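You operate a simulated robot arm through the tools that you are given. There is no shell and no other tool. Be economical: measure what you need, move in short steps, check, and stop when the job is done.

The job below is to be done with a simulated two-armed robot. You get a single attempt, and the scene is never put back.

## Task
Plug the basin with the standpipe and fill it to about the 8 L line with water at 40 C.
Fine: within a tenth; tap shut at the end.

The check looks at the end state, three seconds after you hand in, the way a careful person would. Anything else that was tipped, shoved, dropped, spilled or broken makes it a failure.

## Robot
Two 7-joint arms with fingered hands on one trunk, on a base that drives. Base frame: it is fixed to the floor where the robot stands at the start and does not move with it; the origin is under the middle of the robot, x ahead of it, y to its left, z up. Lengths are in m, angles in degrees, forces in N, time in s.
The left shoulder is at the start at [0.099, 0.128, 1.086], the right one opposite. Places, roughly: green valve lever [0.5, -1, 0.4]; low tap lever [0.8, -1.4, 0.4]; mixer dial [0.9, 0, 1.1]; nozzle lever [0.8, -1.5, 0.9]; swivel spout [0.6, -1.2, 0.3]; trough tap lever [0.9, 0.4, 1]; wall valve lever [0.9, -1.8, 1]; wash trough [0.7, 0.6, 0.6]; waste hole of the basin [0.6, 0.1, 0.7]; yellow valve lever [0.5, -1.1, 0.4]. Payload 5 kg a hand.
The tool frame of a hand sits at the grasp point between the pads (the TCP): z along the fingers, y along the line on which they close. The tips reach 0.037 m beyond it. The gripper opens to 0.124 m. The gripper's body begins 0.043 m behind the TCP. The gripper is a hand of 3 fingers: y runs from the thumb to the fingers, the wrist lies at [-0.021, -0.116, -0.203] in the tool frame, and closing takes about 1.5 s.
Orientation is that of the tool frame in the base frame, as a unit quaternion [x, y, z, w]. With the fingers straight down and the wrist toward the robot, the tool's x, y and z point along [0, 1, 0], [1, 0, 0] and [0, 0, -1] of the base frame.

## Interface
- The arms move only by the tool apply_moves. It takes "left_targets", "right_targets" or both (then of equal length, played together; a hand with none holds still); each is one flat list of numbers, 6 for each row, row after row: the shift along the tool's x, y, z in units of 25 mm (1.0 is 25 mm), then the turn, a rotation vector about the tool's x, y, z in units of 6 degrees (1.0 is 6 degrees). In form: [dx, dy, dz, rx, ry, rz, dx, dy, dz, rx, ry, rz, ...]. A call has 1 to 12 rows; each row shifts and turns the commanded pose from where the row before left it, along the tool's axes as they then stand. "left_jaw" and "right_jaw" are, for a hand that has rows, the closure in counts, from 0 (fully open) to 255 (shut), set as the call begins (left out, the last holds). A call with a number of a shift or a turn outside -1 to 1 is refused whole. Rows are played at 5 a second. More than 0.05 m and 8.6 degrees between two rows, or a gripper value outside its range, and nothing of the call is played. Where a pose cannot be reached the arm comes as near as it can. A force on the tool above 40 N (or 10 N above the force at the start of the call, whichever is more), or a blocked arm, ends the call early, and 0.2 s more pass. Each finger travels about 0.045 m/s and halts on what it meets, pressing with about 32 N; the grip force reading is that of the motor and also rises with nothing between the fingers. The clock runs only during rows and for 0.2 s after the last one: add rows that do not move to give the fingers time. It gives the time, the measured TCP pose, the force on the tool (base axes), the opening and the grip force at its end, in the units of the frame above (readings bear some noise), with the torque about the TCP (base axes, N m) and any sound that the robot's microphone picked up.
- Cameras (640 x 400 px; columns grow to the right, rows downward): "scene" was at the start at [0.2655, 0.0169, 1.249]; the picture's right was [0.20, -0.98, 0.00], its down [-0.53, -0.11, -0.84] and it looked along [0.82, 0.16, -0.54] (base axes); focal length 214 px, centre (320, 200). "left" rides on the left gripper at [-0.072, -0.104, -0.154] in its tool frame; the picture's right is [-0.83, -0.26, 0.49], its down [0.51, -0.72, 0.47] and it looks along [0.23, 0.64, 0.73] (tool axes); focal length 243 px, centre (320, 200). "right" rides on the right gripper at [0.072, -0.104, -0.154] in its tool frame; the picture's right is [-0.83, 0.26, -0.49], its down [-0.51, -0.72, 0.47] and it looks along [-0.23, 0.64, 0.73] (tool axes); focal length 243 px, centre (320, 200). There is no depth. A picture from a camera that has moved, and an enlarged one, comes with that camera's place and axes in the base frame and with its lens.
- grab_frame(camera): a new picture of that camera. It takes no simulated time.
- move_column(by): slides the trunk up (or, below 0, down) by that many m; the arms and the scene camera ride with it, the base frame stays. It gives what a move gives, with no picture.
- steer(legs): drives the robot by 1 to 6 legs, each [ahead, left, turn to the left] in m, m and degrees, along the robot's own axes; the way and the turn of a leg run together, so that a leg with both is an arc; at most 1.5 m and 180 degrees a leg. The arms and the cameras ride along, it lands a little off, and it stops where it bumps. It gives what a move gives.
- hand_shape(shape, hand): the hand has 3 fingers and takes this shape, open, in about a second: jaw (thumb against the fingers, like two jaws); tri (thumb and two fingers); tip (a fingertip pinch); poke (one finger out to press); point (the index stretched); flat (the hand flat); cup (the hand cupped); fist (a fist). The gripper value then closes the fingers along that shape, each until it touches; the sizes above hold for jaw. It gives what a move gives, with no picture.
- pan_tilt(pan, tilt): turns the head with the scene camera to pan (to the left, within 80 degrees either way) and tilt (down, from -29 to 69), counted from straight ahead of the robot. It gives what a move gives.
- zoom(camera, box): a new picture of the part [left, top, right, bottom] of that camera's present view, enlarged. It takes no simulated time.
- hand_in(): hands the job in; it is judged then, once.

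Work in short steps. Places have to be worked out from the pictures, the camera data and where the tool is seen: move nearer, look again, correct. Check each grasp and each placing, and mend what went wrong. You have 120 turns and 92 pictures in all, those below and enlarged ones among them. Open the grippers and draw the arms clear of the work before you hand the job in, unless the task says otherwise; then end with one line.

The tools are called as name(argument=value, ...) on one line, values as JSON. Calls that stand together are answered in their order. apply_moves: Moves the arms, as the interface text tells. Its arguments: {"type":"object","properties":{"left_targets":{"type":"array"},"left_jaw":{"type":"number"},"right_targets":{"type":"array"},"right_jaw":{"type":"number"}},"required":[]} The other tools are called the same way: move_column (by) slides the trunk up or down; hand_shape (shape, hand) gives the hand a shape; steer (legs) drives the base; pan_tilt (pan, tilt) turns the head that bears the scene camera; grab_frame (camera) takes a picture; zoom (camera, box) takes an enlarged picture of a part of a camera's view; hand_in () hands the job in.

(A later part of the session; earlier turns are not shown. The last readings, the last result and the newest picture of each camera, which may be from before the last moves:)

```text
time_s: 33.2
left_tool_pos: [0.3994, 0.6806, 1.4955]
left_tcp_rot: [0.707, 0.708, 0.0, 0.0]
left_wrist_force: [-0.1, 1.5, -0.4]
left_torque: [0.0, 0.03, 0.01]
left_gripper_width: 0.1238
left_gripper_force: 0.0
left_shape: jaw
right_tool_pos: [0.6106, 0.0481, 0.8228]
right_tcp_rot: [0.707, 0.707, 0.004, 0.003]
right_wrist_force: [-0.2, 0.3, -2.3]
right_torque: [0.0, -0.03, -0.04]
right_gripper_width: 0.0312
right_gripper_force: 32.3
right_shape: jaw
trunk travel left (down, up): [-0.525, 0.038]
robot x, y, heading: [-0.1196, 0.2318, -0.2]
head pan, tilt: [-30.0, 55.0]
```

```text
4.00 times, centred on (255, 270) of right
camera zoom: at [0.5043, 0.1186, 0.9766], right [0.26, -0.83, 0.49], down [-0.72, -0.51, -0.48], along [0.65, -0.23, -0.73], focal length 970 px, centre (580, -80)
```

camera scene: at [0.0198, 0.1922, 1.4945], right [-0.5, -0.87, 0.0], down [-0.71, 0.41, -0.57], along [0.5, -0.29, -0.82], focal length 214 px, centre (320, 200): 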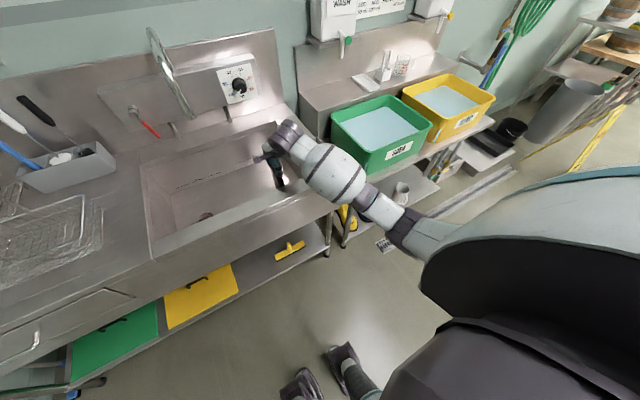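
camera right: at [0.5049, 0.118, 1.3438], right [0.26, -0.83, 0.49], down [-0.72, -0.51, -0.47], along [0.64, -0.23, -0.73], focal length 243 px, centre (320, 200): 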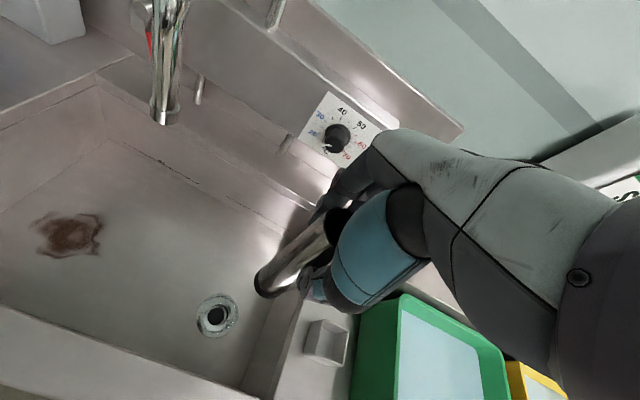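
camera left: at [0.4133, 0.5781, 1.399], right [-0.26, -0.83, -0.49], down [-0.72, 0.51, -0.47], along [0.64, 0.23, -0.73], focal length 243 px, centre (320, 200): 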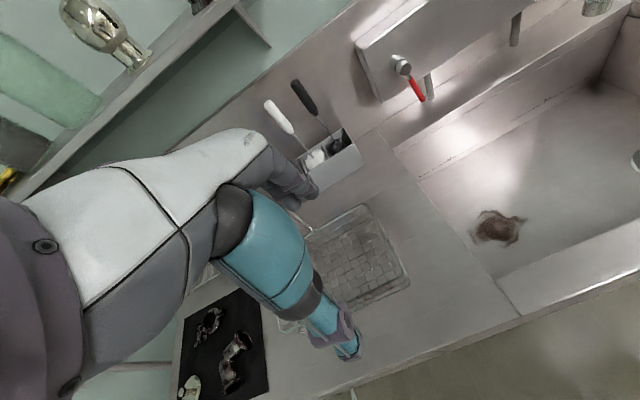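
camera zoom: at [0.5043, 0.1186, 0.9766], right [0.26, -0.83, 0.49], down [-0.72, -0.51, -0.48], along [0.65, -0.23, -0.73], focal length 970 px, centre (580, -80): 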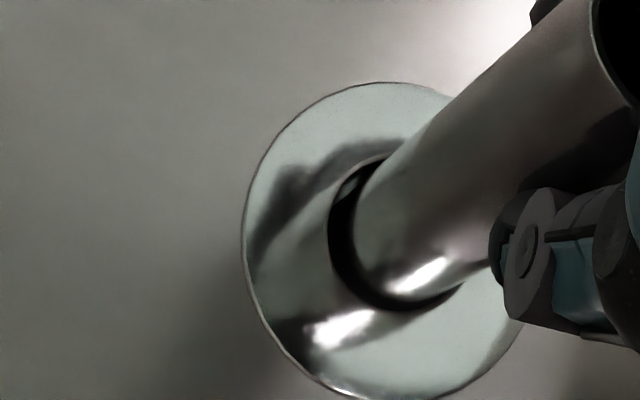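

The plug is entering the hole freely. I keep lowering until it meets the seat.

apply_moves(right_targets=[0, 0, 0.2, 0, 0, 0, 0, 0, 0.2, 0, 0, 0, 0, 0, 0.2, 0, 0, 0, 0, 0, 0.2, 0, 0, 0, 0, 0, 0.2, 0, 0, 0, 0, 0, 0, 0, 0, 0])

zoom(camera="right", box=[190, 220, 320, 320])

```text
time_s: 34.2
left_tool_pos: [0.3964, 0.6798, 1.4968]
left_tcp_rot: [0.707, 0.707, 0.001, 0.0]
left_wrist_force: [0.4, -0.6, 0.3]
left_torque: [-0.01, 0.04, -0.01]
left_gripper_width: 0.1237
left_gripper_force: 0.1
left_shape: jaw
right_tool_pos: [0.613, 0.0474, 0.8185]
right_tcp_rot: [0.708, 0.706, 0.012, 0.009]
right_wrist_force: [-10.8, 0.5, 32.0]
right_torque: [0.07, 0.69, -0.03]
right_gripper_width: 0.0329
right_gripper_force: 31.9
right_shape: jaw
trunk travel left (down, up): [-0.525, 0.038]
robot x, y, heading: [-0.1188, 0.2287, -0.2]
head pan, tilt: [-30.0, 55.0]
stopped in row 4 (right hand): the force on the tool passed its limit (the readings are from after the stop); the commanded pose is now the measured one
```

```text
4.00 times, centred on (255, 270) of right
camera zoom: at [0.5043, 0.118, 0.9692], right [0.25, -0.83, 0.5], down [-0.71, -0.5, -0.49], along [0.66, -0.23, -0.71], focal length 970 px, centre (580, -80)
```

zoom: 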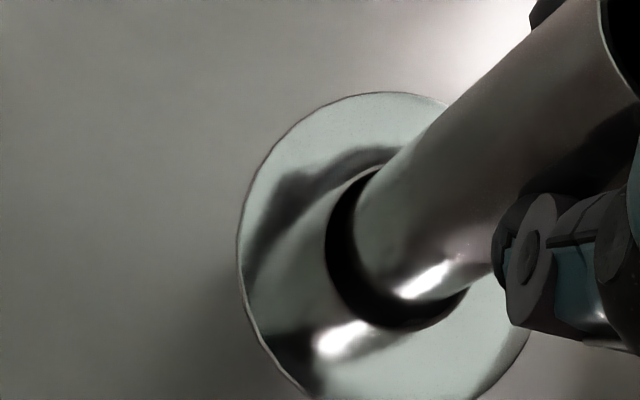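

It went about 30 mm below the first contact level and now meets firm resistance. I release the stress slightly (5 mm up would unseat, so just open) and inspect how it stands.

apply_moves(right_targets=[0, -0.08, 0, 0, 0, 0, 0, 0, 0, 0, 0, 0, 0, 0, 0, 0, 0, 0, 0, 0, 0, 0, 0, 0, 0, 0, 0, 0, 0, 0, 0, 0, 0, 0, 0, 0, 0, 0, 0, 0, 0, 0, 0, 0, 0, 0, 0, 0], right_jaw=0)

grab_frame(camera="right")

zoom(camera="scene", box=[200, 90, 360, 210])

```text
time_s: 36.0
left_tool_pos: [0.3987, 0.6801, 1.4965]
left_tcp_rot: [0.707, 0.707, 0.0, 0.0]
left_wrist_force: [0.0, 0.8, 0.9]
left_torque: [0.03, 0.01, 0.02]
left_gripper_width: 0.1239
left_gripper_force: 0.0
left_shape: jaw
right_tool_pos: [0.6111, 0.0466, 0.8114]
right_tcp_rot: [0.708, 0.706, 0.007, 0.006]
right_wrist_force: [0.0, -1.1, 0.5]
right_torque: [0.0, 0.02, 0.01]
right_gripper_width: 0.1236
right_gripper_force: 0.1
right_shape: jaw
trunk travel left (down, up): [-0.525, 0.038]
robot x, y, heading: [-0.1187, 0.2262, -0.0]
head pan, tilt: [-30.0, 55.0]
```

```text
57 pictures are left
camera right: at [0.5036, 0.1179, 0.9633], right [0.25, -0.83, 0.5], down [-0.71, -0.51, -0.49], along [0.65, -0.23, -0.72], focal length 243 px, centre (320, 200)
```

right: 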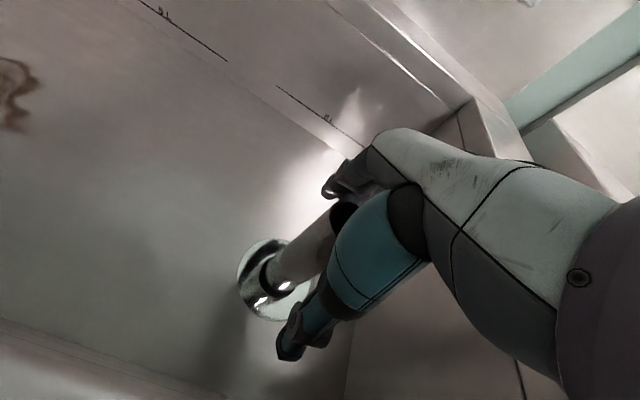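

```text
3.33 times, centred on (280, 150) of scene
camera zoom: at [0.0196, 0.192, 1.4945], right [-0.5, -0.87, 0.0], down [-0.71, 0.41, -0.57], along [0.5, -0.29, -0.82], focal length 715 px, centre (453, 367)
```

zoom: 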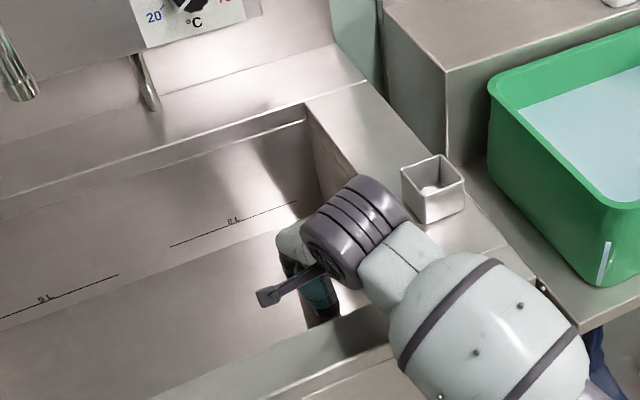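

The pipe stands in the hole. I raise the hand straight up clear of it and inspect.

apply_moves(right_targets=[0, 0, -0.6, 0, 0, 0, 0, 0, -1, 0, 0, 0, 0, 0, -1, 0, 0, 0, 0, 0, -1, 0, 0, 0, 0, 0, -1, 0, 0, 0, 0, 0, -1, 0, 0, 0, 0, 0, -1, 0, 0, 0, 0, 0, -1, 0, 0, 0, 0, 0, -1, 0, 0, 0, 0, 0, -1, 0, 0, 0, 0, 0, -1, 0, 0, 0])

grab_frame(camera="right")

zoom(camera="scene", box=[200, 90, 360, 210])

```text
time_s: 38.4
left_tool_pos: [0.399, 0.6809, 1.4955]
left_tcp_rot: [0.707, 0.707, 0.0, -0.001]
left_wrist_force: [-0.1, 0.1, -0.1]
left_torque: [0.03, 0.01, 0.01]
left_gripper_width: 0.1236
left_gripper_force: 0.0
left_shape: jaw
right_tool_pos: [0.605, 0.0462, 1.0772]
right_tcp_rot: [0.708, 0.706, 0.006, 0.006]
right_wrist_force: [-0.6, 0.4, 0.6]
right_torque: [-0.02, -0.02, -0.01]
right_gripper_width: 0.1237
right_gripper_force: 0.1
right_shape: jaw
trunk travel left (down, up): [-0.525, 0.038]
robot x, y, heading: [-0.119, 0.2267, -0.1]
head pan, tilt: [-30.0, 55.0]
```

```text
55 pictures are left
camera right: at [0.4979, 0.1182, 1.2287], right [0.25, -0.83, 0.5], down [-0.71, -0.51, -0.49], along [0.65, -0.23, -0.72], focal length 243 px, centre (320, 200)
```

right: 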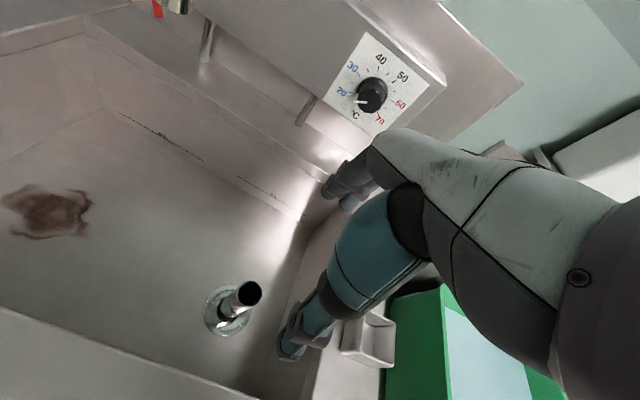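

```text
3.33 times, centred on (280, 150) of scene
camera zoom: at [0.0193, 0.1923, 1.4946], right [-0.5, -0.87, 0.0], down [-0.71, 0.41, -0.57], along [0.5, -0.29, -0.82], focal length 715 px, centre (453, 367)
```

zoom: 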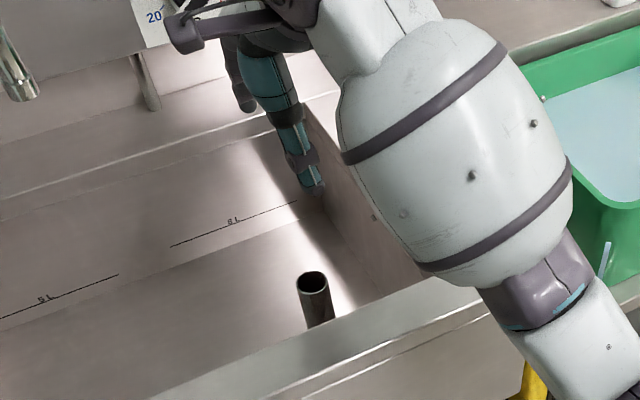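

I zoom to check seating and uprightness.

zoom(camera="right", box=[180, 260, 290, 350])

```text
4.44 times, centred on (235, 305) of right
camera zoom: at [0.4979, 0.1182, 1.2287], right [0.25, -0.83, 0.5], down [-0.71, -0.51, -0.49], along [0.65, -0.23, -0.72], focal length 1078 px, centre (698, -267)
```

zoom: 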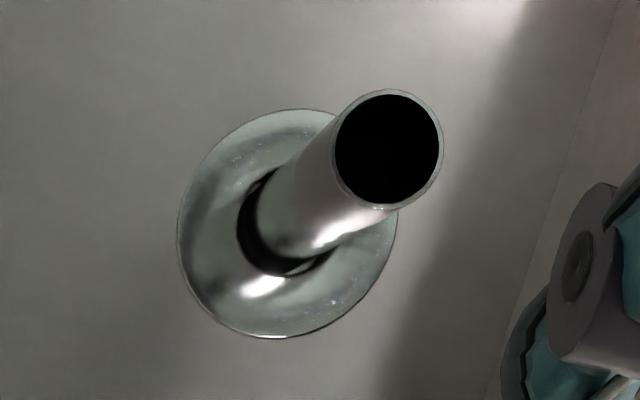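

The pipe is upright in the waste. To be sure it's tight I straighten the hand, regrasp the pipe and press it down once more.

apply_moves(right_targets=[0.06, 0.24, 0, 0.16, 0, 0, 0, 0, 1, 0, 0, 0, 0, 0, 1, 0, 0, 0, 0, 0, 1, 0, 0, 0, 0, 0, 1, 0, 0, 0, 0, 0, 1, 0, 0, 0, 0, 0, 1, 0, 0, 0, 0, 0, 1, 0, 0, 0, 0, 0, 1, 0, 0, 0, 0, 0, 1, 0, 0, 0, 0, 0, 1, 0, 0, 0, 0, 0, 0, 0, 0, 0])

apply_moves(right_targets=[0, 0, 0, 0, 0, 0, 0, 0, 0, 0, 0, 0, 0, 0, 0, 0, 0, 0, 0, 0, 0, 0, 0, 0, 0, 0, 0, 0, 0, 0, 0, 0, 0, 0, 0, 0, 0, 0, 0, 0, 0, 0, 0, 0, 0, 0, 0, 0, 0, 0, 0, 0, 0, 0], right_jaw=255)

apply_moves(right_targets=[0, 0, 0.1, 0, 0, 0, 0, 0, 0.1, 0, 0, 0, 0, 0, 0.1, 0, 0, 0, 0, 0, 0.1, 0, 0, 0, 0, 0, 0.1, 0, 0, 0, 0, 0, 0.1, 0, 0, 0])

```text
time_s: 41.0
left_tool_pos: [0.3978, 0.6804, 1.4955]
left_tcp_rot: [0.707, 0.707, 0.0, 0.0]
left_wrist_force: [0.4, 0.2, -0.3]
left_torque: [0.04, 0.0, -0.01]
left_gripper_width: 0.1239
left_gripper_force: 0.0
left_shape: jaw
right_tool_pos: [0.6112, 0.0487, 0.8264]
right_tcp_rot: [0.708, 0.706, 0.001, 0.0]
right_wrist_force: [-0.5, -0.3, -0.7]
right_torque: [0.0, 0.0, 0.01]
right_gripper_width: 0.1236
right_gripper_force: 0.0
right_shape: jaw
trunk travel left (down, up): [-0.525, 0.038]
robot x, y, heading: [-0.1209, 0.225, -0.1]
head pan, tilt: [-30.0, 55.0]
```

```text
time_s: 43.0
left_tool_pos: [0.3994, 0.6798, 1.4942]
left_tcp_rot: [0.707, 0.707, 0.0, 0.0]
left_wrist_force: [-0.8, 0.6, 0.4]
left_torque: [-0.01, 0.04, -0.01]
left_gripper_width: 0.1239
left_gripper_force: 0.0
left_shape: jaw
right_tool_pos: [0.6131, 0.0458, 0.8276]
right_tcp_rot: [0.708, 0.706, 0.001, 0.0]
right_wrist_force: [-0.5, 0.4, -0.5]
right_torque: [0.02, -0.01, -0.02]
right_gripper_width: 0.0307
right_gripper_force: 31.9
right_shape: jaw
trunk travel left (down, up): [-0.525, 0.038]
robot x, y, heading: [-0.1246, 0.2249, -0.0]
head pan, tilt: [-30.0, 55.0]
```

```text
time_s: 44.1
left_tool_pos: [0.3954, 0.6794, 1.4967]
left_tcp_rot: [0.708, 0.706, 0.0, 0.0]
left_wrist_force: [0.4, -0.5, 0.7]
left_torque: [-0.05, 0.05, 0.01]
left_gripper_width: 0.124
left_gripper_force: 0.0
left_shape: jaw
right_tool_pos: [0.6136, 0.0476, 0.8252]
right_tcp_rot: [0.708, 0.706, 0.007, 0.005]
right_wrist_force: [-11.3, -1.6, 32.4]
right_torque: [-0.01, 0.74, -0.05]
right_gripper_width: 0.0331
right_gripper_force: 32.4
right_shape: jaw
trunk travel left (down, up): [-0.525, 0.038]
robot x, y, heading: [-0.1187, 0.2285, 0.1]
head pan, tilt: [-30.0, 55.0]
stopped in row 5 (right hand): the force on the tool passed its limit (the readings are from after the stop); the commanded pose is now the measured one
```

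It resists at once, so it is seated. I release and rise again.

apply_moves(right_targets=[0, 0, 0, 0, 0, 0, 0, 0, 0, 0, 0, 0, 0, 0, 0, 0, 0, 0, 0, 0, 0, 0, 0, 0, 0, 0, 0, 0, 0, 0, 0, 0, 0, 0, 0, 0, 0, 0, 0, 0, 0, 0, 0, 0, 0, 0, 0, 0], right_jaw=0)

apply_moves(right_targets=[0, 0, -1, 0, 0, 0, 0, 0, -1, 0, 0, 0, 0, 0, -1, 0, 0, 0, 0, 0, -1, 0, 0, 0, 0, 0, -1, 0, 0, 0, 0, 0, -1, 0, 0, 0, 0, 0, -1, 0, 0, 0, 0, 0, -1, 0, 0, 0, 0, 0, -1, 0, 0, 0, 0, 0, -1, 0, 0, 0, 0, 0, -1, 0, 0, 0, 0, 0, -1, 0, 0, 0])

grab_frame(camera="right")

zoom(camera="scene", box=[80, 20, 300, 200])

```text
time_s: 45.9
left_tool_pos: [0.3984, 0.6778, 1.4955]
left_tcp_rot: [0.707, 0.707, 0.0, 0.0]
left_wrist_force: [-0.1, -0.4, 0.7]
left_torque: [0.01, 0.0, -0.01]
left_gripper_width: 0.1234
left_gripper_force: 0.1
left_shape: jaw
right_tool_pos: [0.6143, 0.047, 0.8204]
right_tcp_rot: [0.707, 0.707, 0.003, 0.002]
right_wrist_force: [-0.5, 0.2, 0.8]
right_torque: [0.01, -0.03, -0.01]
right_gripper_width: 0.1237
right_gripper_force: 0.1
right_shape: jaw
trunk travel left (down, up): [-0.525, 0.038]
robot x, y, heading: [-0.1181, 0.2276, -0.1]
head pan, tilt: [-30.0, 55.0]
```

```text
time_s: 48.5
left_tool_pos: [0.3982, 0.6798, 1.4957]
left_tcp_rot: [0.707, 0.707, 0.0, 0.0]
left_wrist_force: [0.1, -0.9, 0.2]
left_torque: [-0.02, 0.0, -0.03]
left_gripper_width: 0.1237
left_gripper_force: 0.1
left_shape: jaw
right_tool_pos: [0.6113, 0.0465, 1.1195]
right_tcp_rot: [0.708, 0.706, 0.004, 0.002]
right_wrist_force: [-0.7, 0.1, -0.3]
right_torque: [0.0, -0.03, -0.01]
right_gripper_width: 0.1236
right_gripper_force: 0.1
right_shape: jaw
trunk travel left (down, up): [-0.525, 0.038]
robot x, y, heading: [-0.1185, 0.2309, -0.1]
head pan, tilt: [-30.0, 55.0]
```

```text
52 pictures are left
camera right: at [0.5057, 0.1181, 1.2726], right [0.26, -0.83, 0.49], down [-0.72, -0.5, -0.48], along [0.65, -0.23, -0.73], focal length 243 px, centre (320, 200)
```

right: 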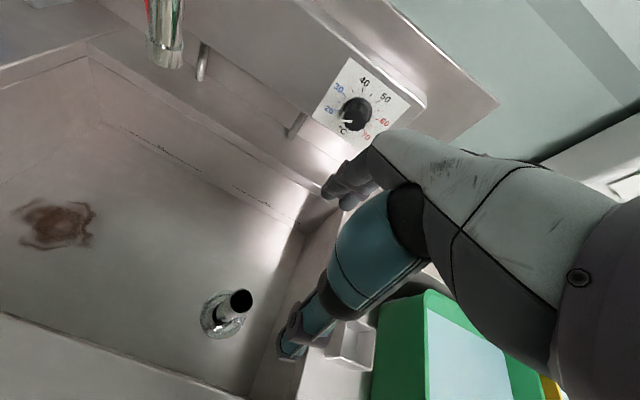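

```text
2.22 times, centred on (190, 110) of scene
camera zoom: at [0.0192, 0.1922, 1.4946], right [-0.5, -0.87, 0.0], down [-0.71, 0.41, -0.57], along [0.5, -0.29, -0.82], focal length 477 px, centre (609, 400)
```

zoom: 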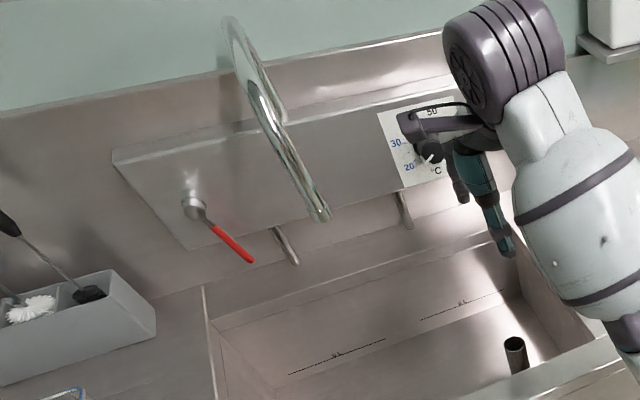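

The pipe stands free. I place the knob at about (0.91, 0.042, 1.064), the tap pivot at (0.884, 0.41, 1.073) with its lever hanging to z≈0.967, and the spout outlet at (0.687, 0.239, 1.12). I turn the right hand to point forward with the wrist to the right, rising while doing so.

apply_moves(right_targets=[0, 0, -0.4, 0, 0, -1, 0, 0, -0.4, 0, 0, -1, 0, 0, -0.4, 0, 0, -1, 0, 0, -0.4, 0, 0, -1, 0, 0, -0.4, 0, 0, -1, 0, 0, -0.4, 0, 0, -1, 0, 0, -0.4, 0, 0, -1, 0, 0, -0.4, 0, 0, -1, 0, 0, -0.4, 0, 0, -1, 0, 0, 0, 0, 0, -1, 0, 0, 0, 0, 0, -1, 0, 0, 0, 0, 0, -1])

apply_moves(right_targets=[0, 0, 0, 0, 0, -1, 0, 0, 0, 0, 0, -1, 0, 0, 0, 0, 0, -1, 0, 0, 0, 0, -1, 0, 0, 0, 0, 0, -1, 0, 0, 0, 0, 0, -1, 0, 0, 0, 0, 0, -1, 0, 0, 0, 0, 0, -1, 0, 0, 0, 0, 0, -1, 0, 0, 0, 0, 0, -1, 0, 0, 0, 0, 0, -1, 0])

grab_frame(camera="scene")

```text
time_s: 51.1
left_tool_pos: [0.398, 0.6797, 1.4956]
left_tcp_rot: [0.707, 0.707, 0.0, 0.0]
left_wrist_force: [0.6, 0.2, -0.5]
left_torque: [-0.01, 0.0, 0.0]
left_gripper_width: 0.1235
left_gripper_force: 0.0
left_shape: jaw
right_tool_pos: [0.6116, 0.0458, 1.2106]
right_tcp_rot: [0.156, 0.988, 0.004, 0.004]
right_wrist_force: [-0.5, 0.2, -0.9]
right_torque: [-0.03, -0.01, -0.01]
right_gripper_width: 0.1235
right_gripper_force: 0.2
right_shape: jaw
trunk travel left (down, up): [-0.525, 0.038]
robot x, y, heading: [-0.1172, 0.2277, -0.2]
head pan, tilt: [-30.0, 55.0]
```

```text
time_s: 53.5
left_tool_pos: [0.398, 0.679, 1.4955]
left_tcp_rot: [0.707, 0.707, 0.0, 0.0]
left_wrist_force: [0.7, 0.3, -0.5]
left_torque: [0.02, -0.01, -0.02]
left_gripper_width: 0.1238
left_gripper_force: 0.0
left_shape: jaw
right_tool_pos: [0.6108, 0.0471, 1.2102]
right_tcp_rot: [0.003, 0.912, 0.002, 0.411]
right_wrist_force: [-0.5, -0.2, -0.2]
right_torque: [0.0, 0.04, -0.02]
right_gripper_width: 0.1234
right_gripper_force: 0.1
right_shape: jaw
trunk travel left (down, up): [-0.525, 0.038]
robot x, y, heading: [-0.1207, 0.2304, -0.1]
head pan, tilt: [-30.0, 55.0]
```

```text
50 pictures are left
camera scene: at [0.0185, 0.1913, 1.4946], right [-0.5, -0.87, 0.0], down [-0.71, 0.41, -0.57], along [0.5, -0.29, -0.82], focal length 214 px, centre (320, 200)
```

scene: 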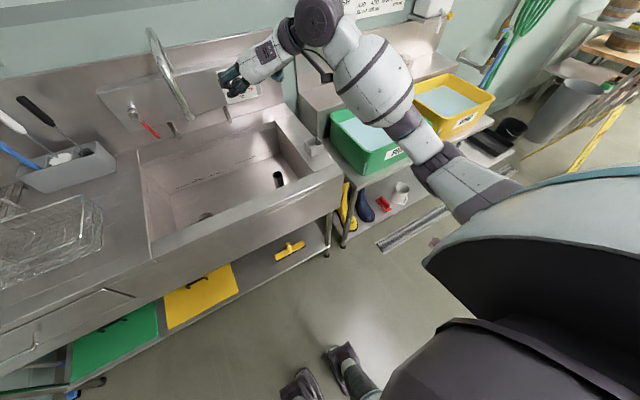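

That goes well. I finish pitching to horizontal and look with the right camera at the dial.

apply_moves(right_targets=[0, 0, 0, 0, -1, 0, 0, 0, 0, 0, -1, 0, 0, 0, 0, 0, -1, 0, 0, 0, 0, 0, -1, 0, 0, 0, 0, 0, -1, 0, 0, 0, 0, 0, -1, 0, 0, 0, 0, 0, -1, 0, 0, 0, 0, 0, 0, 0])

grab_frame(camera="right")

```text
time_s: 55.3
left_tool_pos: [0.3984, 0.6788, 1.496]
left_tcp_rot: [0.707, 0.708, 0.0, 0.001]
left_wrist_force: [0.0, 0.5, -0.4]
left_torque: [0.04, 0.01, 0.02]
left_gripper_width: 0.1238
left_gripper_force: 0.1
left_shape: jaw
right_tool_pos: [0.6112, 0.0469, 1.2101]
right_tcp_rot: [0.002, 0.703, 0.0, 0.711]
right_wrist_force: [0.5, -0.2, 0.1]
right_torque: [0.0, -0.03, -0.01]
right_gripper_width: 0.1238
right_gripper_force: 0.0
right_shape: jaw
trunk travel left (down, up): [-0.525, 0.038]
robot x, y, heading: [-0.1171, 0.2276, 0.0]
head pan, tilt: [-30.0, 55.0]
```

```text
49 pictures are left
camera right: at [0.4576, -0.0578, 1.1351], right [-0.5, 0.26, 0.83], down [0.47, -0.72, 0.51], along [0.73, 0.64, 0.24], focal length 243 px, centre (320, 200)
```

right: 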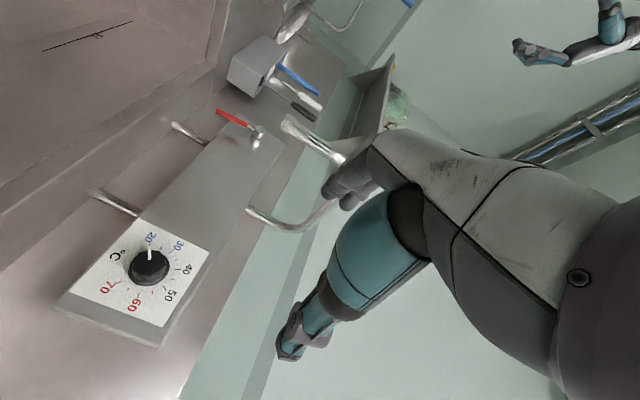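

I zoom on the dial to read the pointer and ticks.

zoom(camera="right", box=[80, 200, 230, 340])

```text
2.86 times, centred on (155, 270) of right
camera zoom: at [0.4576, -0.0578, 1.1351], right [-0.5, 0.26, 0.83], down [0.47, -0.72, 0.51], along [0.73, 0.64, 0.24], focal length 693 px, centre (791, 0)
```

zoom: 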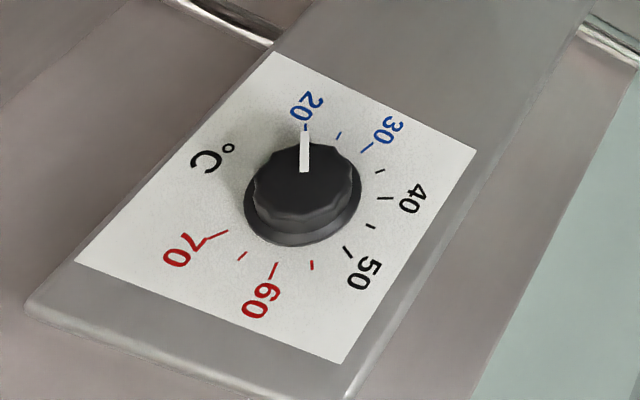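

Pointer sits on 20; the scale is about 48° per 10 °C, so 40 needs about 96° clockwise. I move the hand in line with the knob, stopping 0.1 m short.

apply_moves(right_targets=[1, -0.3, 0, 0, 0, 0, 1, 0, 0, 0, 0, 0, 1, 0, 0.5, 0, 0, 0, 1, 0, 1, 0, 0, 0, 1, 0, 1, 0, 0, 0, 0.96, 0, 1, 0, 0, 0, 0, 0, 1, 0, 0, 0, 0, 0, 1, 0, 0, 0, 0, 0, 1, 0, 0, 0, 0, 0, 0.9, 0, 0, 0, 0, 0, 0, 0, 0, 0])

grab_frame(camera="right")

pan_tilt(pan=-10, tilt=35)

grab_frame(camera="scene")

```text
time_s: 57.7
left_tool_pos: [0.3981, 0.6803, 1.4968]
left_tcp_rot: [0.707, 0.707, -0.001, 0.0]
left_wrist_force: [0.7, -0.2, -0.1]
left_torque: [-0.03, -0.03, -0.02]
left_gripper_width: 0.1237
left_gripper_force: 0.1
left_shape: jaw
right_tool_pos: [0.7985, 0.0387, 1.0628]
right_tcp_rot: [0.001, 0.704, 0.0, 0.71]
right_wrist_force: [-0.2, 0.2, 0.1]
right_torque: [-0.01, 0.01, -0.04]
right_gripper_width: 0.1235
right_gripper_force: 0.1
right_shape: jaw
trunk travel left (down, up): [-0.525, 0.038]
robot x, y, heading: [-0.1211, 0.2273, 0.1]
head pan, tilt: [-30.0, 55.0]
```

```text
47 pictures are left
camera right: at [0.6441, -0.0649, 0.9882], right [-0.5, 0.26, 0.83], down [0.47, -0.72, 0.51], along [0.73, 0.64, 0.24], focal length 243 px, centre (320, 200)
```

right: 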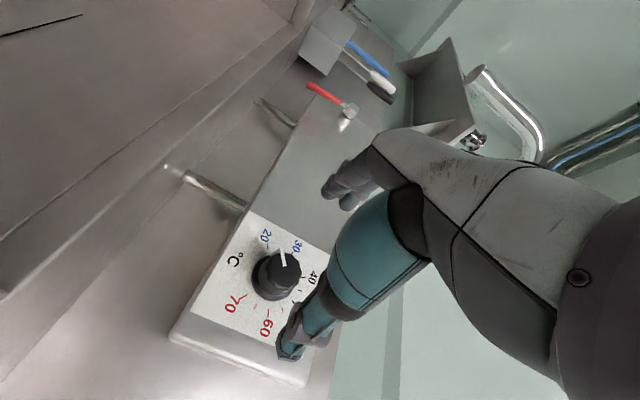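

```text
time_s: 58.5
left_tool_pos: [0.3986, 0.68, 1.4957]
left_tcp_rot: [0.708, 0.707, 0.0, 0.001]
left_wrist_force: [-0.3, 0.6, -0.8]
left_torque: [0.0, 0.01, 0.01]
left_gripper_width: 0.1235
left_gripper_force: 0.0
left_shape: jaw
right_tool_pos: [0.7974, 0.0407, 1.0623]
right_tcp_rot: [0.002, 0.704, 0.0, 0.711]
right_wrist_force: [-0.2, 0.1, 0.1]
right_torque: [-0.02, -0.01, -0.04]
right_gripper_width: 0.1235
right_gripper_force: 0.1
right_shape: jaw
trunk travel left (down, up): [-0.525, 0.038]
robot x, y, heading: [-0.1223, 0.2312, 0.3]
head pan, tilt: [-10.0, 35.0]
```

```text
46 pictures are left
camera scene: at [0.0435, 0.2126, 1.5227], right [-0.17, -0.98, 0.0], down [-0.57, 0.1, -0.82], along [0.81, -0.14, -0.57], focal length 214 px, centre (320, 200)
```

scene: 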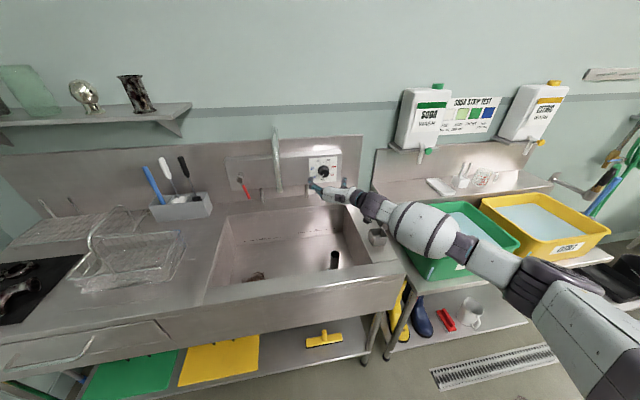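

I zoom the scene view on the hand and dial to check height and side alignment.

zoom(camera="scene", box=[270, 130, 400, 220])

```text
4.44 times, centred on (335, 175) of scene
camera zoom: at [0.0435, 0.2126, 1.5227], right [-0.17, -0.98, 0.0], down [-0.57, 0.1, -0.82], along [0.81, -0.14, -0.57], focal length 953 px, centre (253, 311)
```

zoom: 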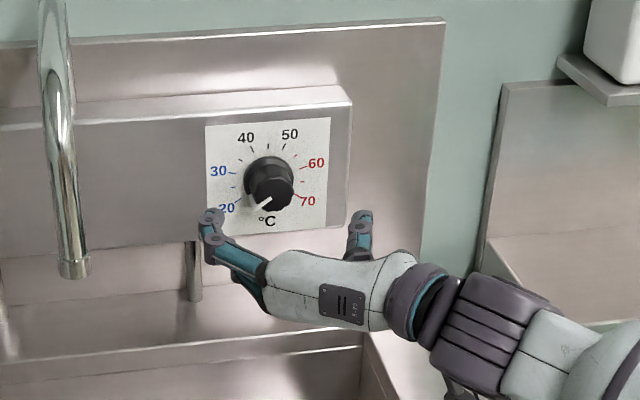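

Fingers straddle the knob evenly. I advance about 57 mm (open) and look again.

apply_moves(right_targets=[-0.08, 0.08, 0.6, 0, 0, 0, 0, 0, 0.6, 0, 0, 0, 0, 0, 0.6, 0, 0, 0, 0, 0, 0.5, 0, 0, 0, 0, 0, 0, 0, 0, 0])

zoom(camera="scene", box=[270, 130, 400, 220])

grab_frame(camera="right")

```text
time_s: 59.8
left_tool_pos: [0.3974, 0.6789, 1.4955]
left_tcp_rot: [0.707, 0.707, 0.001, 0.0]
left_wrist_force: [0.8, -0.5, -1.3]
left_torque: [0.01, 0.01, -0.01]
left_gripper_width: 0.1239
left_gripper_force: 0.1
left_shape: jaw
right_tool_pos: [0.8551, 0.0416, 1.0641]
right_tcp_rot: [0.001, 0.704, 0.001, 0.71]
right_wrist_force: [-0.6, -0.7, -0.2]
right_torque: [0.02, -0.03, 0.0]
right_gripper_width: 0.1236
right_gripper_force: 0.0
right_shape: jaw
trunk travel left (down, up): [-0.525, 0.038]
robot x, y, heading: [-0.1201, 0.2285, -0.1]
head pan, tilt: [-10.0, 35.0]
```

```text
4.44 times, centred on (335, 175) of scene
camera zoom: at [0.0434, 0.2126, 1.5227], right [-0.17, -0.98, 0.0], down [-0.56, 0.1, -0.82], along [0.81, -0.14, -0.57], focal length 953 px, centre (253, 311)
```

zoom: 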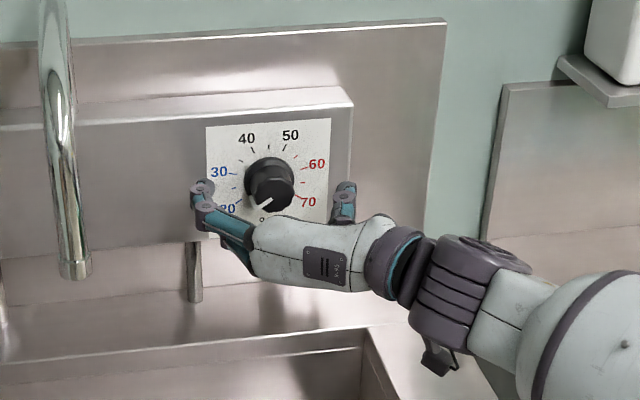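

```text
43 pictures are left
camera right: at [0.7017, -0.0632, 0.9909], right [-0.5, 0.26, 0.83], down [0.47, -0.72, 0.51], along [0.73, 0.64, 0.24], focal length 243 px, centre (320, 200)
```

right: 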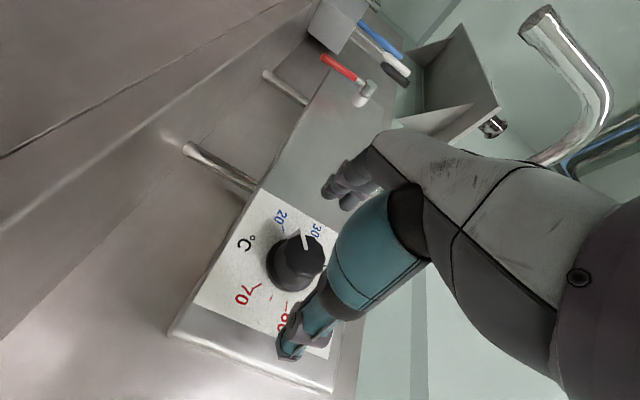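

Triangulation now puts the knob face at (0.909, 0.042, 1.063), so the tips are not over it yet. I advance 35 mm more in small steps.

apply_moves(right_targets=[0, 0, 0.35, 0, 0, 0, 0, 0, 0.35, 0, 0, 0, 0, 0, 0.35, 0, 0, 0, 0, 0, 0.35, 0, 0, 0, 0, 0, 0, 0, 0, 0])

zoom(camera="scene", box=[270, 130, 400, 220])

zoom(camera="right", box=[200, 120, 400, 370])

```text
time_s: 61.0
left_tool_pos: [0.3991, 0.6788, 1.4952]
left_tcp_rot: [0.707, 0.707, -0.001, 0.0]
left_wrist_force: [-1.1, -0.5, -0.6]
left_torque: [0.0, 0.01, 0.0]
left_gripper_width: 0.1236
left_gripper_force: 0.2
left_shape: jaw
right_tool_pos: [0.8889, 0.0403, 1.0654]
right_tcp_rot: [0.002, 0.704, 0.0, 0.71]
right_wrist_force: [0.8, -0.1, -0.7]
right_torque: [0.02, 0.01, 0.01]
right_gripper_width: 0.1237
right_gripper_force: 0.1
right_shape: jaw
trunk travel left (down, up): [-0.525, 0.038]
robot x, y, heading: [-0.1184, 0.2275, -0.2]
head pan, tilt: [-10.0, 35.0]
```

```text
4.44 times, centred on (335, 175) of scene
camera zoom: at [0.0435, 0.2126, 1.5227], right [-0.17, -0.98, 0.0], down [-0.56, 0.1, -0.82], along [0.81, -0.14, -0.57], focal length 953 px, centre (253, 311)
```

zoom: 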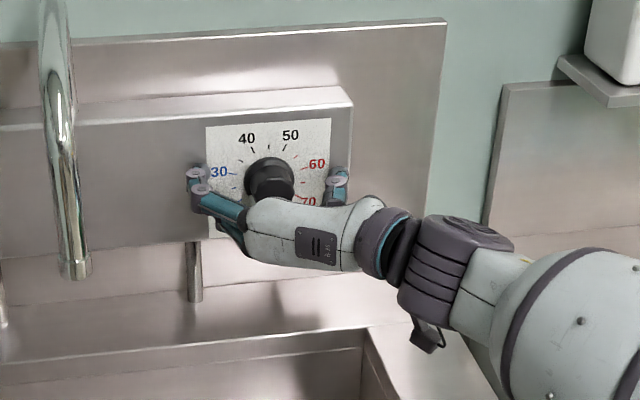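

```text
1.60 times, centred on (300, 245) of right
camera zoom: at [0.7363, -0.0634, 0.9907], right [-0.5, 0.26, 0.83], down [0.47, -0.72, 0.51], along [0.73, 0.64, 0.24], focal length 388 px, centre (352, 128)
```

zoom: 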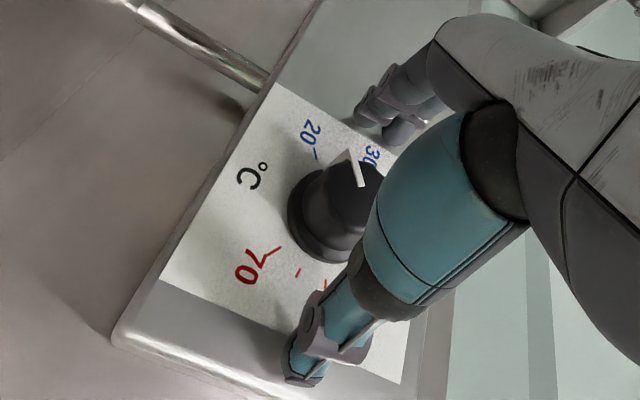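

The tips straddle the knob by about 17 mm. I go 7 mm further and close.

apply_moves(right_targets=[0, 0, 0.3, 0, 0, 0, 0, 0, 0, 0, 0, 0])

apply_moves(right_targets=[0, 0, 0, 0, 0, 0, 0, 0, 0, 0, 0, 0, 0, 0, 0, 0, 0, 0, 0, 0, 0, 0, 0, 0, 0, 0, 0, 0, 0, 0, 0, 0, 0, 0, 0, 0, 0, 0, 0, 0, 0, 0, 0, 0, 0, 0, 0, 0], right_jaw=255)

zoom(camera="scene", box=[270, 130, 400, 220])

zoom(camera="right", box=[200, 120, 400, 370])

```text
time_s: 61.5
left_tool_pos: [0.3958, 0.6791, 1.4949]
left_tcp_rot: [0.707, 0.707, 0.001, 0.001]
left_wrist_force: [0.7, -0.2, -0.5]
left_torque: [0.0, 0.0, 0.03]
left_gripper_width: 0.1236
left_gripper_force: 0.0
left_shape: jaw
right_tool_pos: [0.8947, 0.0412, 1.0651]
right_tcp_rot: [0.002, 0.704, 0.001, 0.711]
right_wrist_force: [-26.3, -3.8, -2.3]
right_torque: [-0.1, -0.24, 1.8]
right_gripper_width: 0.122
right_gripper_force: 0.0
right_shape: jaw
trunk travel left (down, up): [-0.525, 0.038]
robot x, y, heading: [-0.123, 0.2288, 0.1]
head pan, tilt: [-10.0, 35.0]
```

```text
time_s: 62.1
left_tool_pos: [0.3929, 0.678, 1.4976]
left_tcp_rot: [0.708, 0.706, 0.001, 0.002]
left_wrist_force: [0.0, -0.2, 0.3]
left_torque: [0.03, 0.02, -0.02]
left_gripper_width: 0.124
left_gripper_force: 0.1
left_shape: jaw
right_tool_pos: [0.8916, 0.0412, 1.0672]
right_tcp_rot: [0.002, 0.703, 0.003, 0.711]
right_wrist_force: [-35.9, -7.5, 2.0]
right_torque: [0.14, -0.06, -0.29]
right_gripper_width: 0.0406
right_gripper_force: 32.1
right_shape: jaw
trunk travel left (down, up): [-0.525, 0.038]
robot x, y, heading: [-0.1224, 0.2246, -0.1]
head pan, tilt: [-10.0, 35.0]
stopped in row 2 (right hand): the force on the tool passed its limit (the readings are from after the stop); the commanded pose is now the measured one
```

```text
4.44 times, centred on (335, 175) of scene
camera zoom: at [0.0374, 0.2111, 1.5235], right [-0.18, -0.98, 0.0], down [-0.56, 0.1, -0.82], along [0.81, -0.14, -0.57], focal length 953 px, centre (253, 311)
```

zoom: 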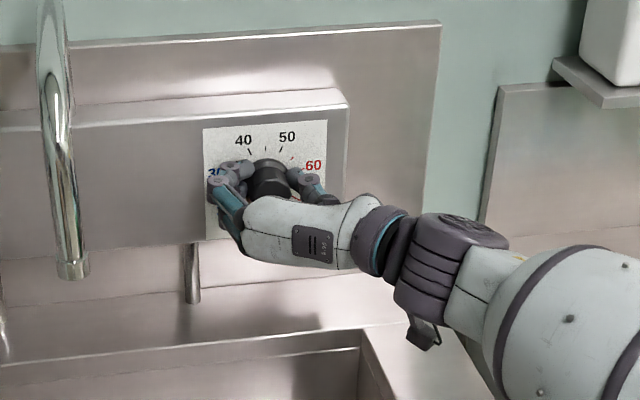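

```text
1.60 times, centred on (300, 245) of right
camera zoom: at [0.738, -0.064, 0.9922], right [-0.5, 0.26, 0.83], down [0.47, -0.72, 0.51], along [0.73, 0.64, 0.24], focal length 388 px, centre (352, 128)
```

zoom: 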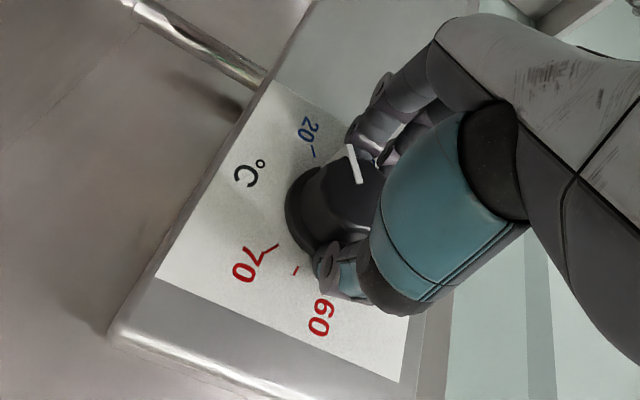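

It grips the knob (41 mm), but the tips press the plate. I back off 6 mm with the grip kept, then turn a first 30° clockwise.

apply_moves(right_targets=[0, 0, -0.25, 0, 0, 0, 0, 0, 0, 0, 0, 0, 0, 0, 0, 0, 0, 0])

apply_moves(right_targets=[0, 0, 0, 0, 0, 0.7, 0, 0, 0, 0, 0, 0.7, 0, 0, 0, 0, 0, 0.7, 0, 0, 0, 0, 0, 0.7, 0, 0, 0, 0, 0, 0.7, 0, 0, 0, 0, 0, 0.7, 0, 0, 0, 0, 0, 0.8, 0, 0, 0, 0, 0, 0])

zoom(camera="scene", box=[270, 130, 400, 220])

```text
time_s: 62.9
left_tool_pos: [0.3977, 0.6779, 1.4953]
left_tcp_rot: [0.707, 0.707, 0.0, 0.0]
left_wrist_force: [-0.9, 0.6, 0.5]
left_torque: [0.02, -0.02, -0.01]
left_gripper_width: 0.1237
left_gripper_force: 0.0
left_shape: jaw
right_tool_pos: [0.8898, 0.0421, 1.0663]
right_tcp_rot: [0.002, 0.704, 0.002, 0.711]
right_wrist_force: [1.2, -9.3, 8.3]
right_torque: [0.2, -0.25, -0.2]
right_gripper_width: 0.0377
right_gripper_force: 31.8
right_shape: jaw
trunk travel left (down, up): [-0.525, 0.038]
robot x, y, heading: [-0.1163, 0.2312, 0.1]
head pan, tilt: [-10.0, 35.0]
```

```text
time_s: 64.7
left_tool_pos: [0.3988, 0.678, 1.4964]
left_tcp_rot: [0.707, 0.707, 0.001, 0.0]
left_wrist_force: [0.9, -0.3, -0.6]
left_torque: [0.0, -0.04, 0.0]
left_gripper_width: 0.1239
left_gripper_force: 0.1
left_shape: jaw
right_tool_pos: [0.8897, 0.0418, 1.0633]
right_tcp_rot: [0.185, 0.68, 0.187, 0.684]
right_wrist_force: [2.0, -12.7, 4.6]
right_torque: [-0.05, -0.23, -0.12]
right_gripper_width: 0.0359
right_gripper_force: 32.0
right_shape: jaw
trunk travel left (down, up): [-0.525, 0.038]
robot x, y, heading: [-0.1218, 0.2298, -0.2]
head pan, tilt: [-10.0, 35.0]
```

```text
4.44 times, centred on (335, 175) of scene
camera zoom: at [0.0431, 0.2105, 1.5228], right [-0.17, -0.98, 0.0], down [-0.56, 0.1, -0.82], along [0.81, -0.14, -0.57], focal length 953 px, centre (253, 311)
```

zoom: 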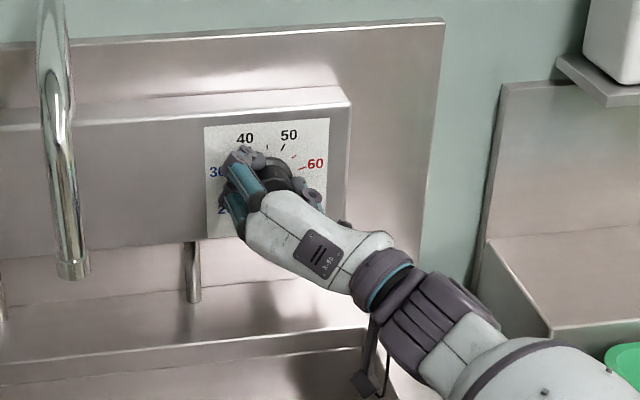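

I check with the right camera whether the knob turned along.

zoom(camera="right", box=[200, 120, 400, 370])

```text
1.60 times, centred on (300, 245) of right
camera zoom: at [0.7369, -0.0128, 0.9471], right [-0.5, -0.19, 0.84], down [0.47, -0.88, 0.08], along [0.73, 0.44, 0.53], focal length 388 px, centre (352, 128)
```

zoom: 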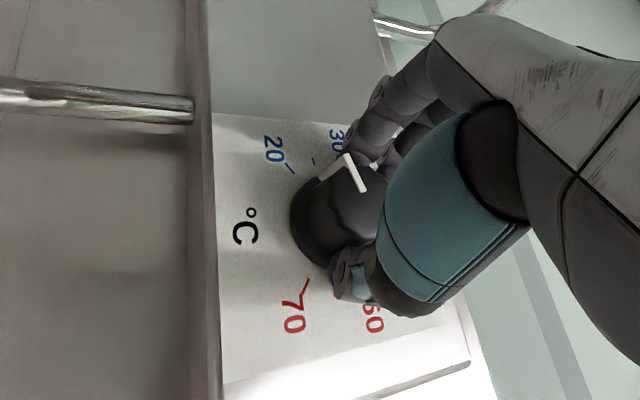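

The knob turns with the hand. I turn 60° more and check.

apply_moves(right_targets=[0, 0, 0, 0, 0, 0.85, 0, 0, 0, 0, 0, 0.85, 0, 0, 0, 0, 0, 0.85, 0, 0, 0, 0, 0, 0.85, 0, 0, 0, 0, 0, 0.85, 0, 0, 0, 0, 0, 0.85, 0, 0, 0, 0, 0, 0.85, 0, 0, 0, 0, 0, 0.85, 0, 0, 0, 0, 0, 0.85, 0, 0, 0, 0, 0, 0.85, 0, 0, 0, 0, 0, 0.85, 0, 0, 0, 0, 0, 0.85])

zoom(camera="right", box=[200, 120, 400, 370])

grab_frame(camera="scene")

```text
time_s: 67.5
left_tool_pos: [0.3872, 0.6802, 1.4961]
left_tcp_rot: [0.71, 0.705, 0.001, 0.003]
left_wrist_force: [0.8, 1.5, 0.6]
left_torque: [-0.12, 0.01, -0.04]
left_gripper_width: 0.1238
left_gripper_force: 0.0
left_shape: jaw
right_tool_pos: [0.882, 0.0272, 1.0976]
right_tcp_rot: [0.494, 0.482, 0.511, 0.512]
right_wrist_force: [0.0, 0.0, -1.2]
right_torque: [-0.01, 0.01, 0.0]
right_gripper_width: 0.0286
right_gripper_force: 31.8
right_shape: jaw
trunk travel left (down, up): [-0.525, 0.038]
robot x, y, heading: [-0.1179, 0.2258, -0.3]
head pan, tilt: [-10.0, 35.0]
stopped in row 12 (right hand): the arm was blocked; the commanded pose is now the measured one
```

```text
1.60 times, centred on (300, 245) of right
camera zoom: at [0.7338, 0.1024, 0.9868], right [-0.52, -0.83, 0.23], down [0.5, -0.51, -0.71], along [0.7, -0.25, 0.67], focal length 388 px, centre (352, 128)
```

zoom: 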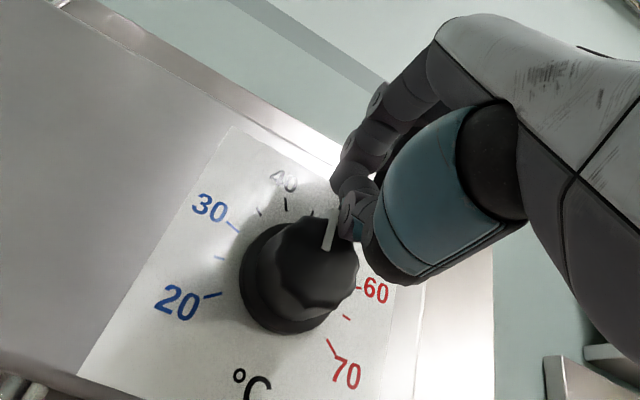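

```text
35 pictures are left
camera scene: at [0.028, 0.2157, 1.5231], right [-0.18, -0.98, 0.0], down [-0.56, 0.1, -0.83], along [0.81, -0.15, -0.56], focal length 214 px, centre (320, 200)
```

scene: 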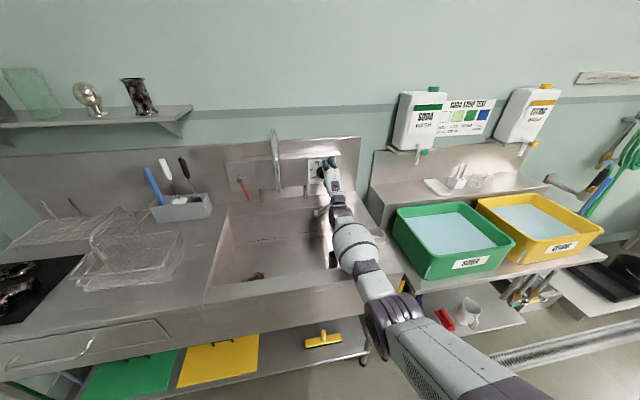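

The forearm met something low (probably the rim) and the hand slipped off, leaving the knob a bit past 40. I raise the trunk, back the hand off and look at the dial and the pipe.

move_column(by=0.035)

apply_moves(right_targets=[0, 0.5, -0.6, 0, 0, 0, 0, 0.5, -1, 0, 0, 0, 0, 0.5, -1, 0, 0, 0, 0, 0.5, -1, 0, 0, -1, 0, 0, -1, 0, 0, -1, 0, 0, 0, 0, 0, -1, 0, 0, 0, 0, 0, -1, 0, 0, 0, 0, 0, -1, 0, 0, 0, 0, 0, -1], right_jaw=0)

grab_frame(camera="scene")

zoom(camera="scene", box=[220, 130, 400, 280])

```text
time_s: 67.9
left_tool_pos: [0.3971, 0.6741, 1.5037]
left_tcp_rot: [0.71, 0.704, -0.001, 0.0]
left_wrist_force: [0.3, 0.6, -0.8]
left_torque: [-0.02, 0.01, 0.01]
left_gripper_width: 0.1237
left_gripper_force: 0.0
left_shape: jaw
right_tool_pos: [0.8842, 0.0271, 1.0888]
right_tcp_rot: [0.501, 0.483, 0.511, 0.505]
right_wrist_force: [-15.6, -8.2, 14.0]
right_torque: [-0.01, -0.14, 0.0]
right_gripper_width: 0.0269
right_gripper_force: 32.0
right_shape: jaw
trunk travel left (down, up): [-0.534, 0.029]
robot x, y, heading: [-0.1151, 0.2304, -0.5]
head pan, tilt: [-10.0, 35.0]
stopped: the force on the tool passed its limit (the readings are from after the stop); the commanded pose is now the measured one
```

```text
time_s: 69.9
left_tool_pos: [0.3989, 0.675, 1.5056]
left_tcp_rot: [0.709, 0.706, 0.001, 0.001]
left_wrist_force: [0.2, 0.0, -0.1]
left_torque: [-0.01, 0.03, 0.01]
left_gripper_width: 0.1235
left_gripper_force: 0.1
left_shape: jaw
right_tool_pos: [0.7739, 0.032, 1.1307]
right_tcp_rot: [0.327, 0.617, 0.33, 0.635]
right_wrist_force: [0.2, -0.7, -0.4]
right_torque: [-0.02, 0.01, -0.02]
right_gripper_width: 0.1241
right_gripper_force: 0.1
right_shape: jaw
trunk travel left (down, up): [-0.534, 0.029]
robot x, y, heading: [-0.1205, 0.2323, -0.2]
head pan, tilt: [-10.0, 35.0]
```

```text
34 pictures are left
camera scene: at [0.0331, 0.2113, 1.534], right [-0.18, -0.98, 0.0], down [-0.56, 0.1, -0.82], along [0.81, -0.15, -0.57], focal length 214 px, centre (320, 200)
```

scene: 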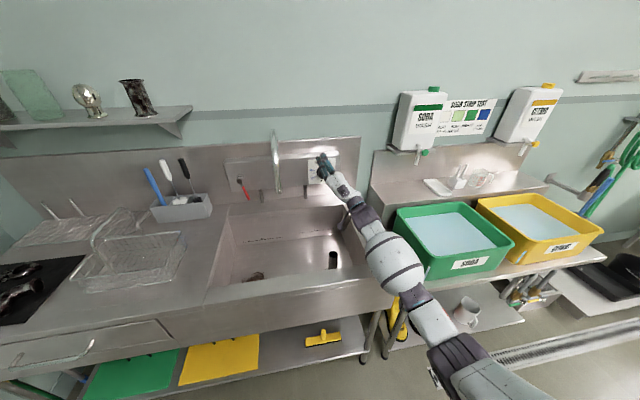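

```text
2.67 times, centred on (310, 205) of scene
camera zoom: at [0.0331, 0.2113, 1.534], right [-0.18, -0.98, 0.0], down [-0.56, 0.1, -0.82], along [0.81, -0.15, -0.57], focal length 572 px, centre (347, 187)
```

zoom: 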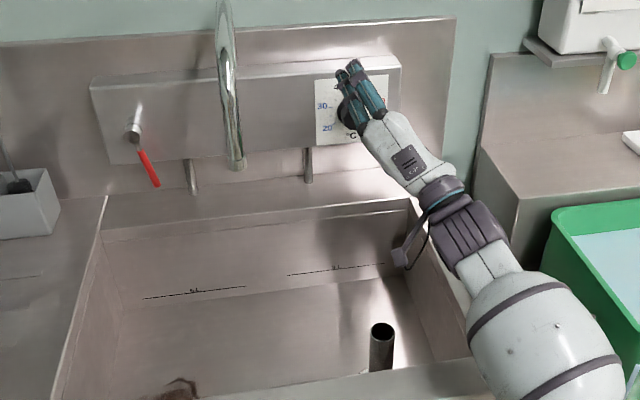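

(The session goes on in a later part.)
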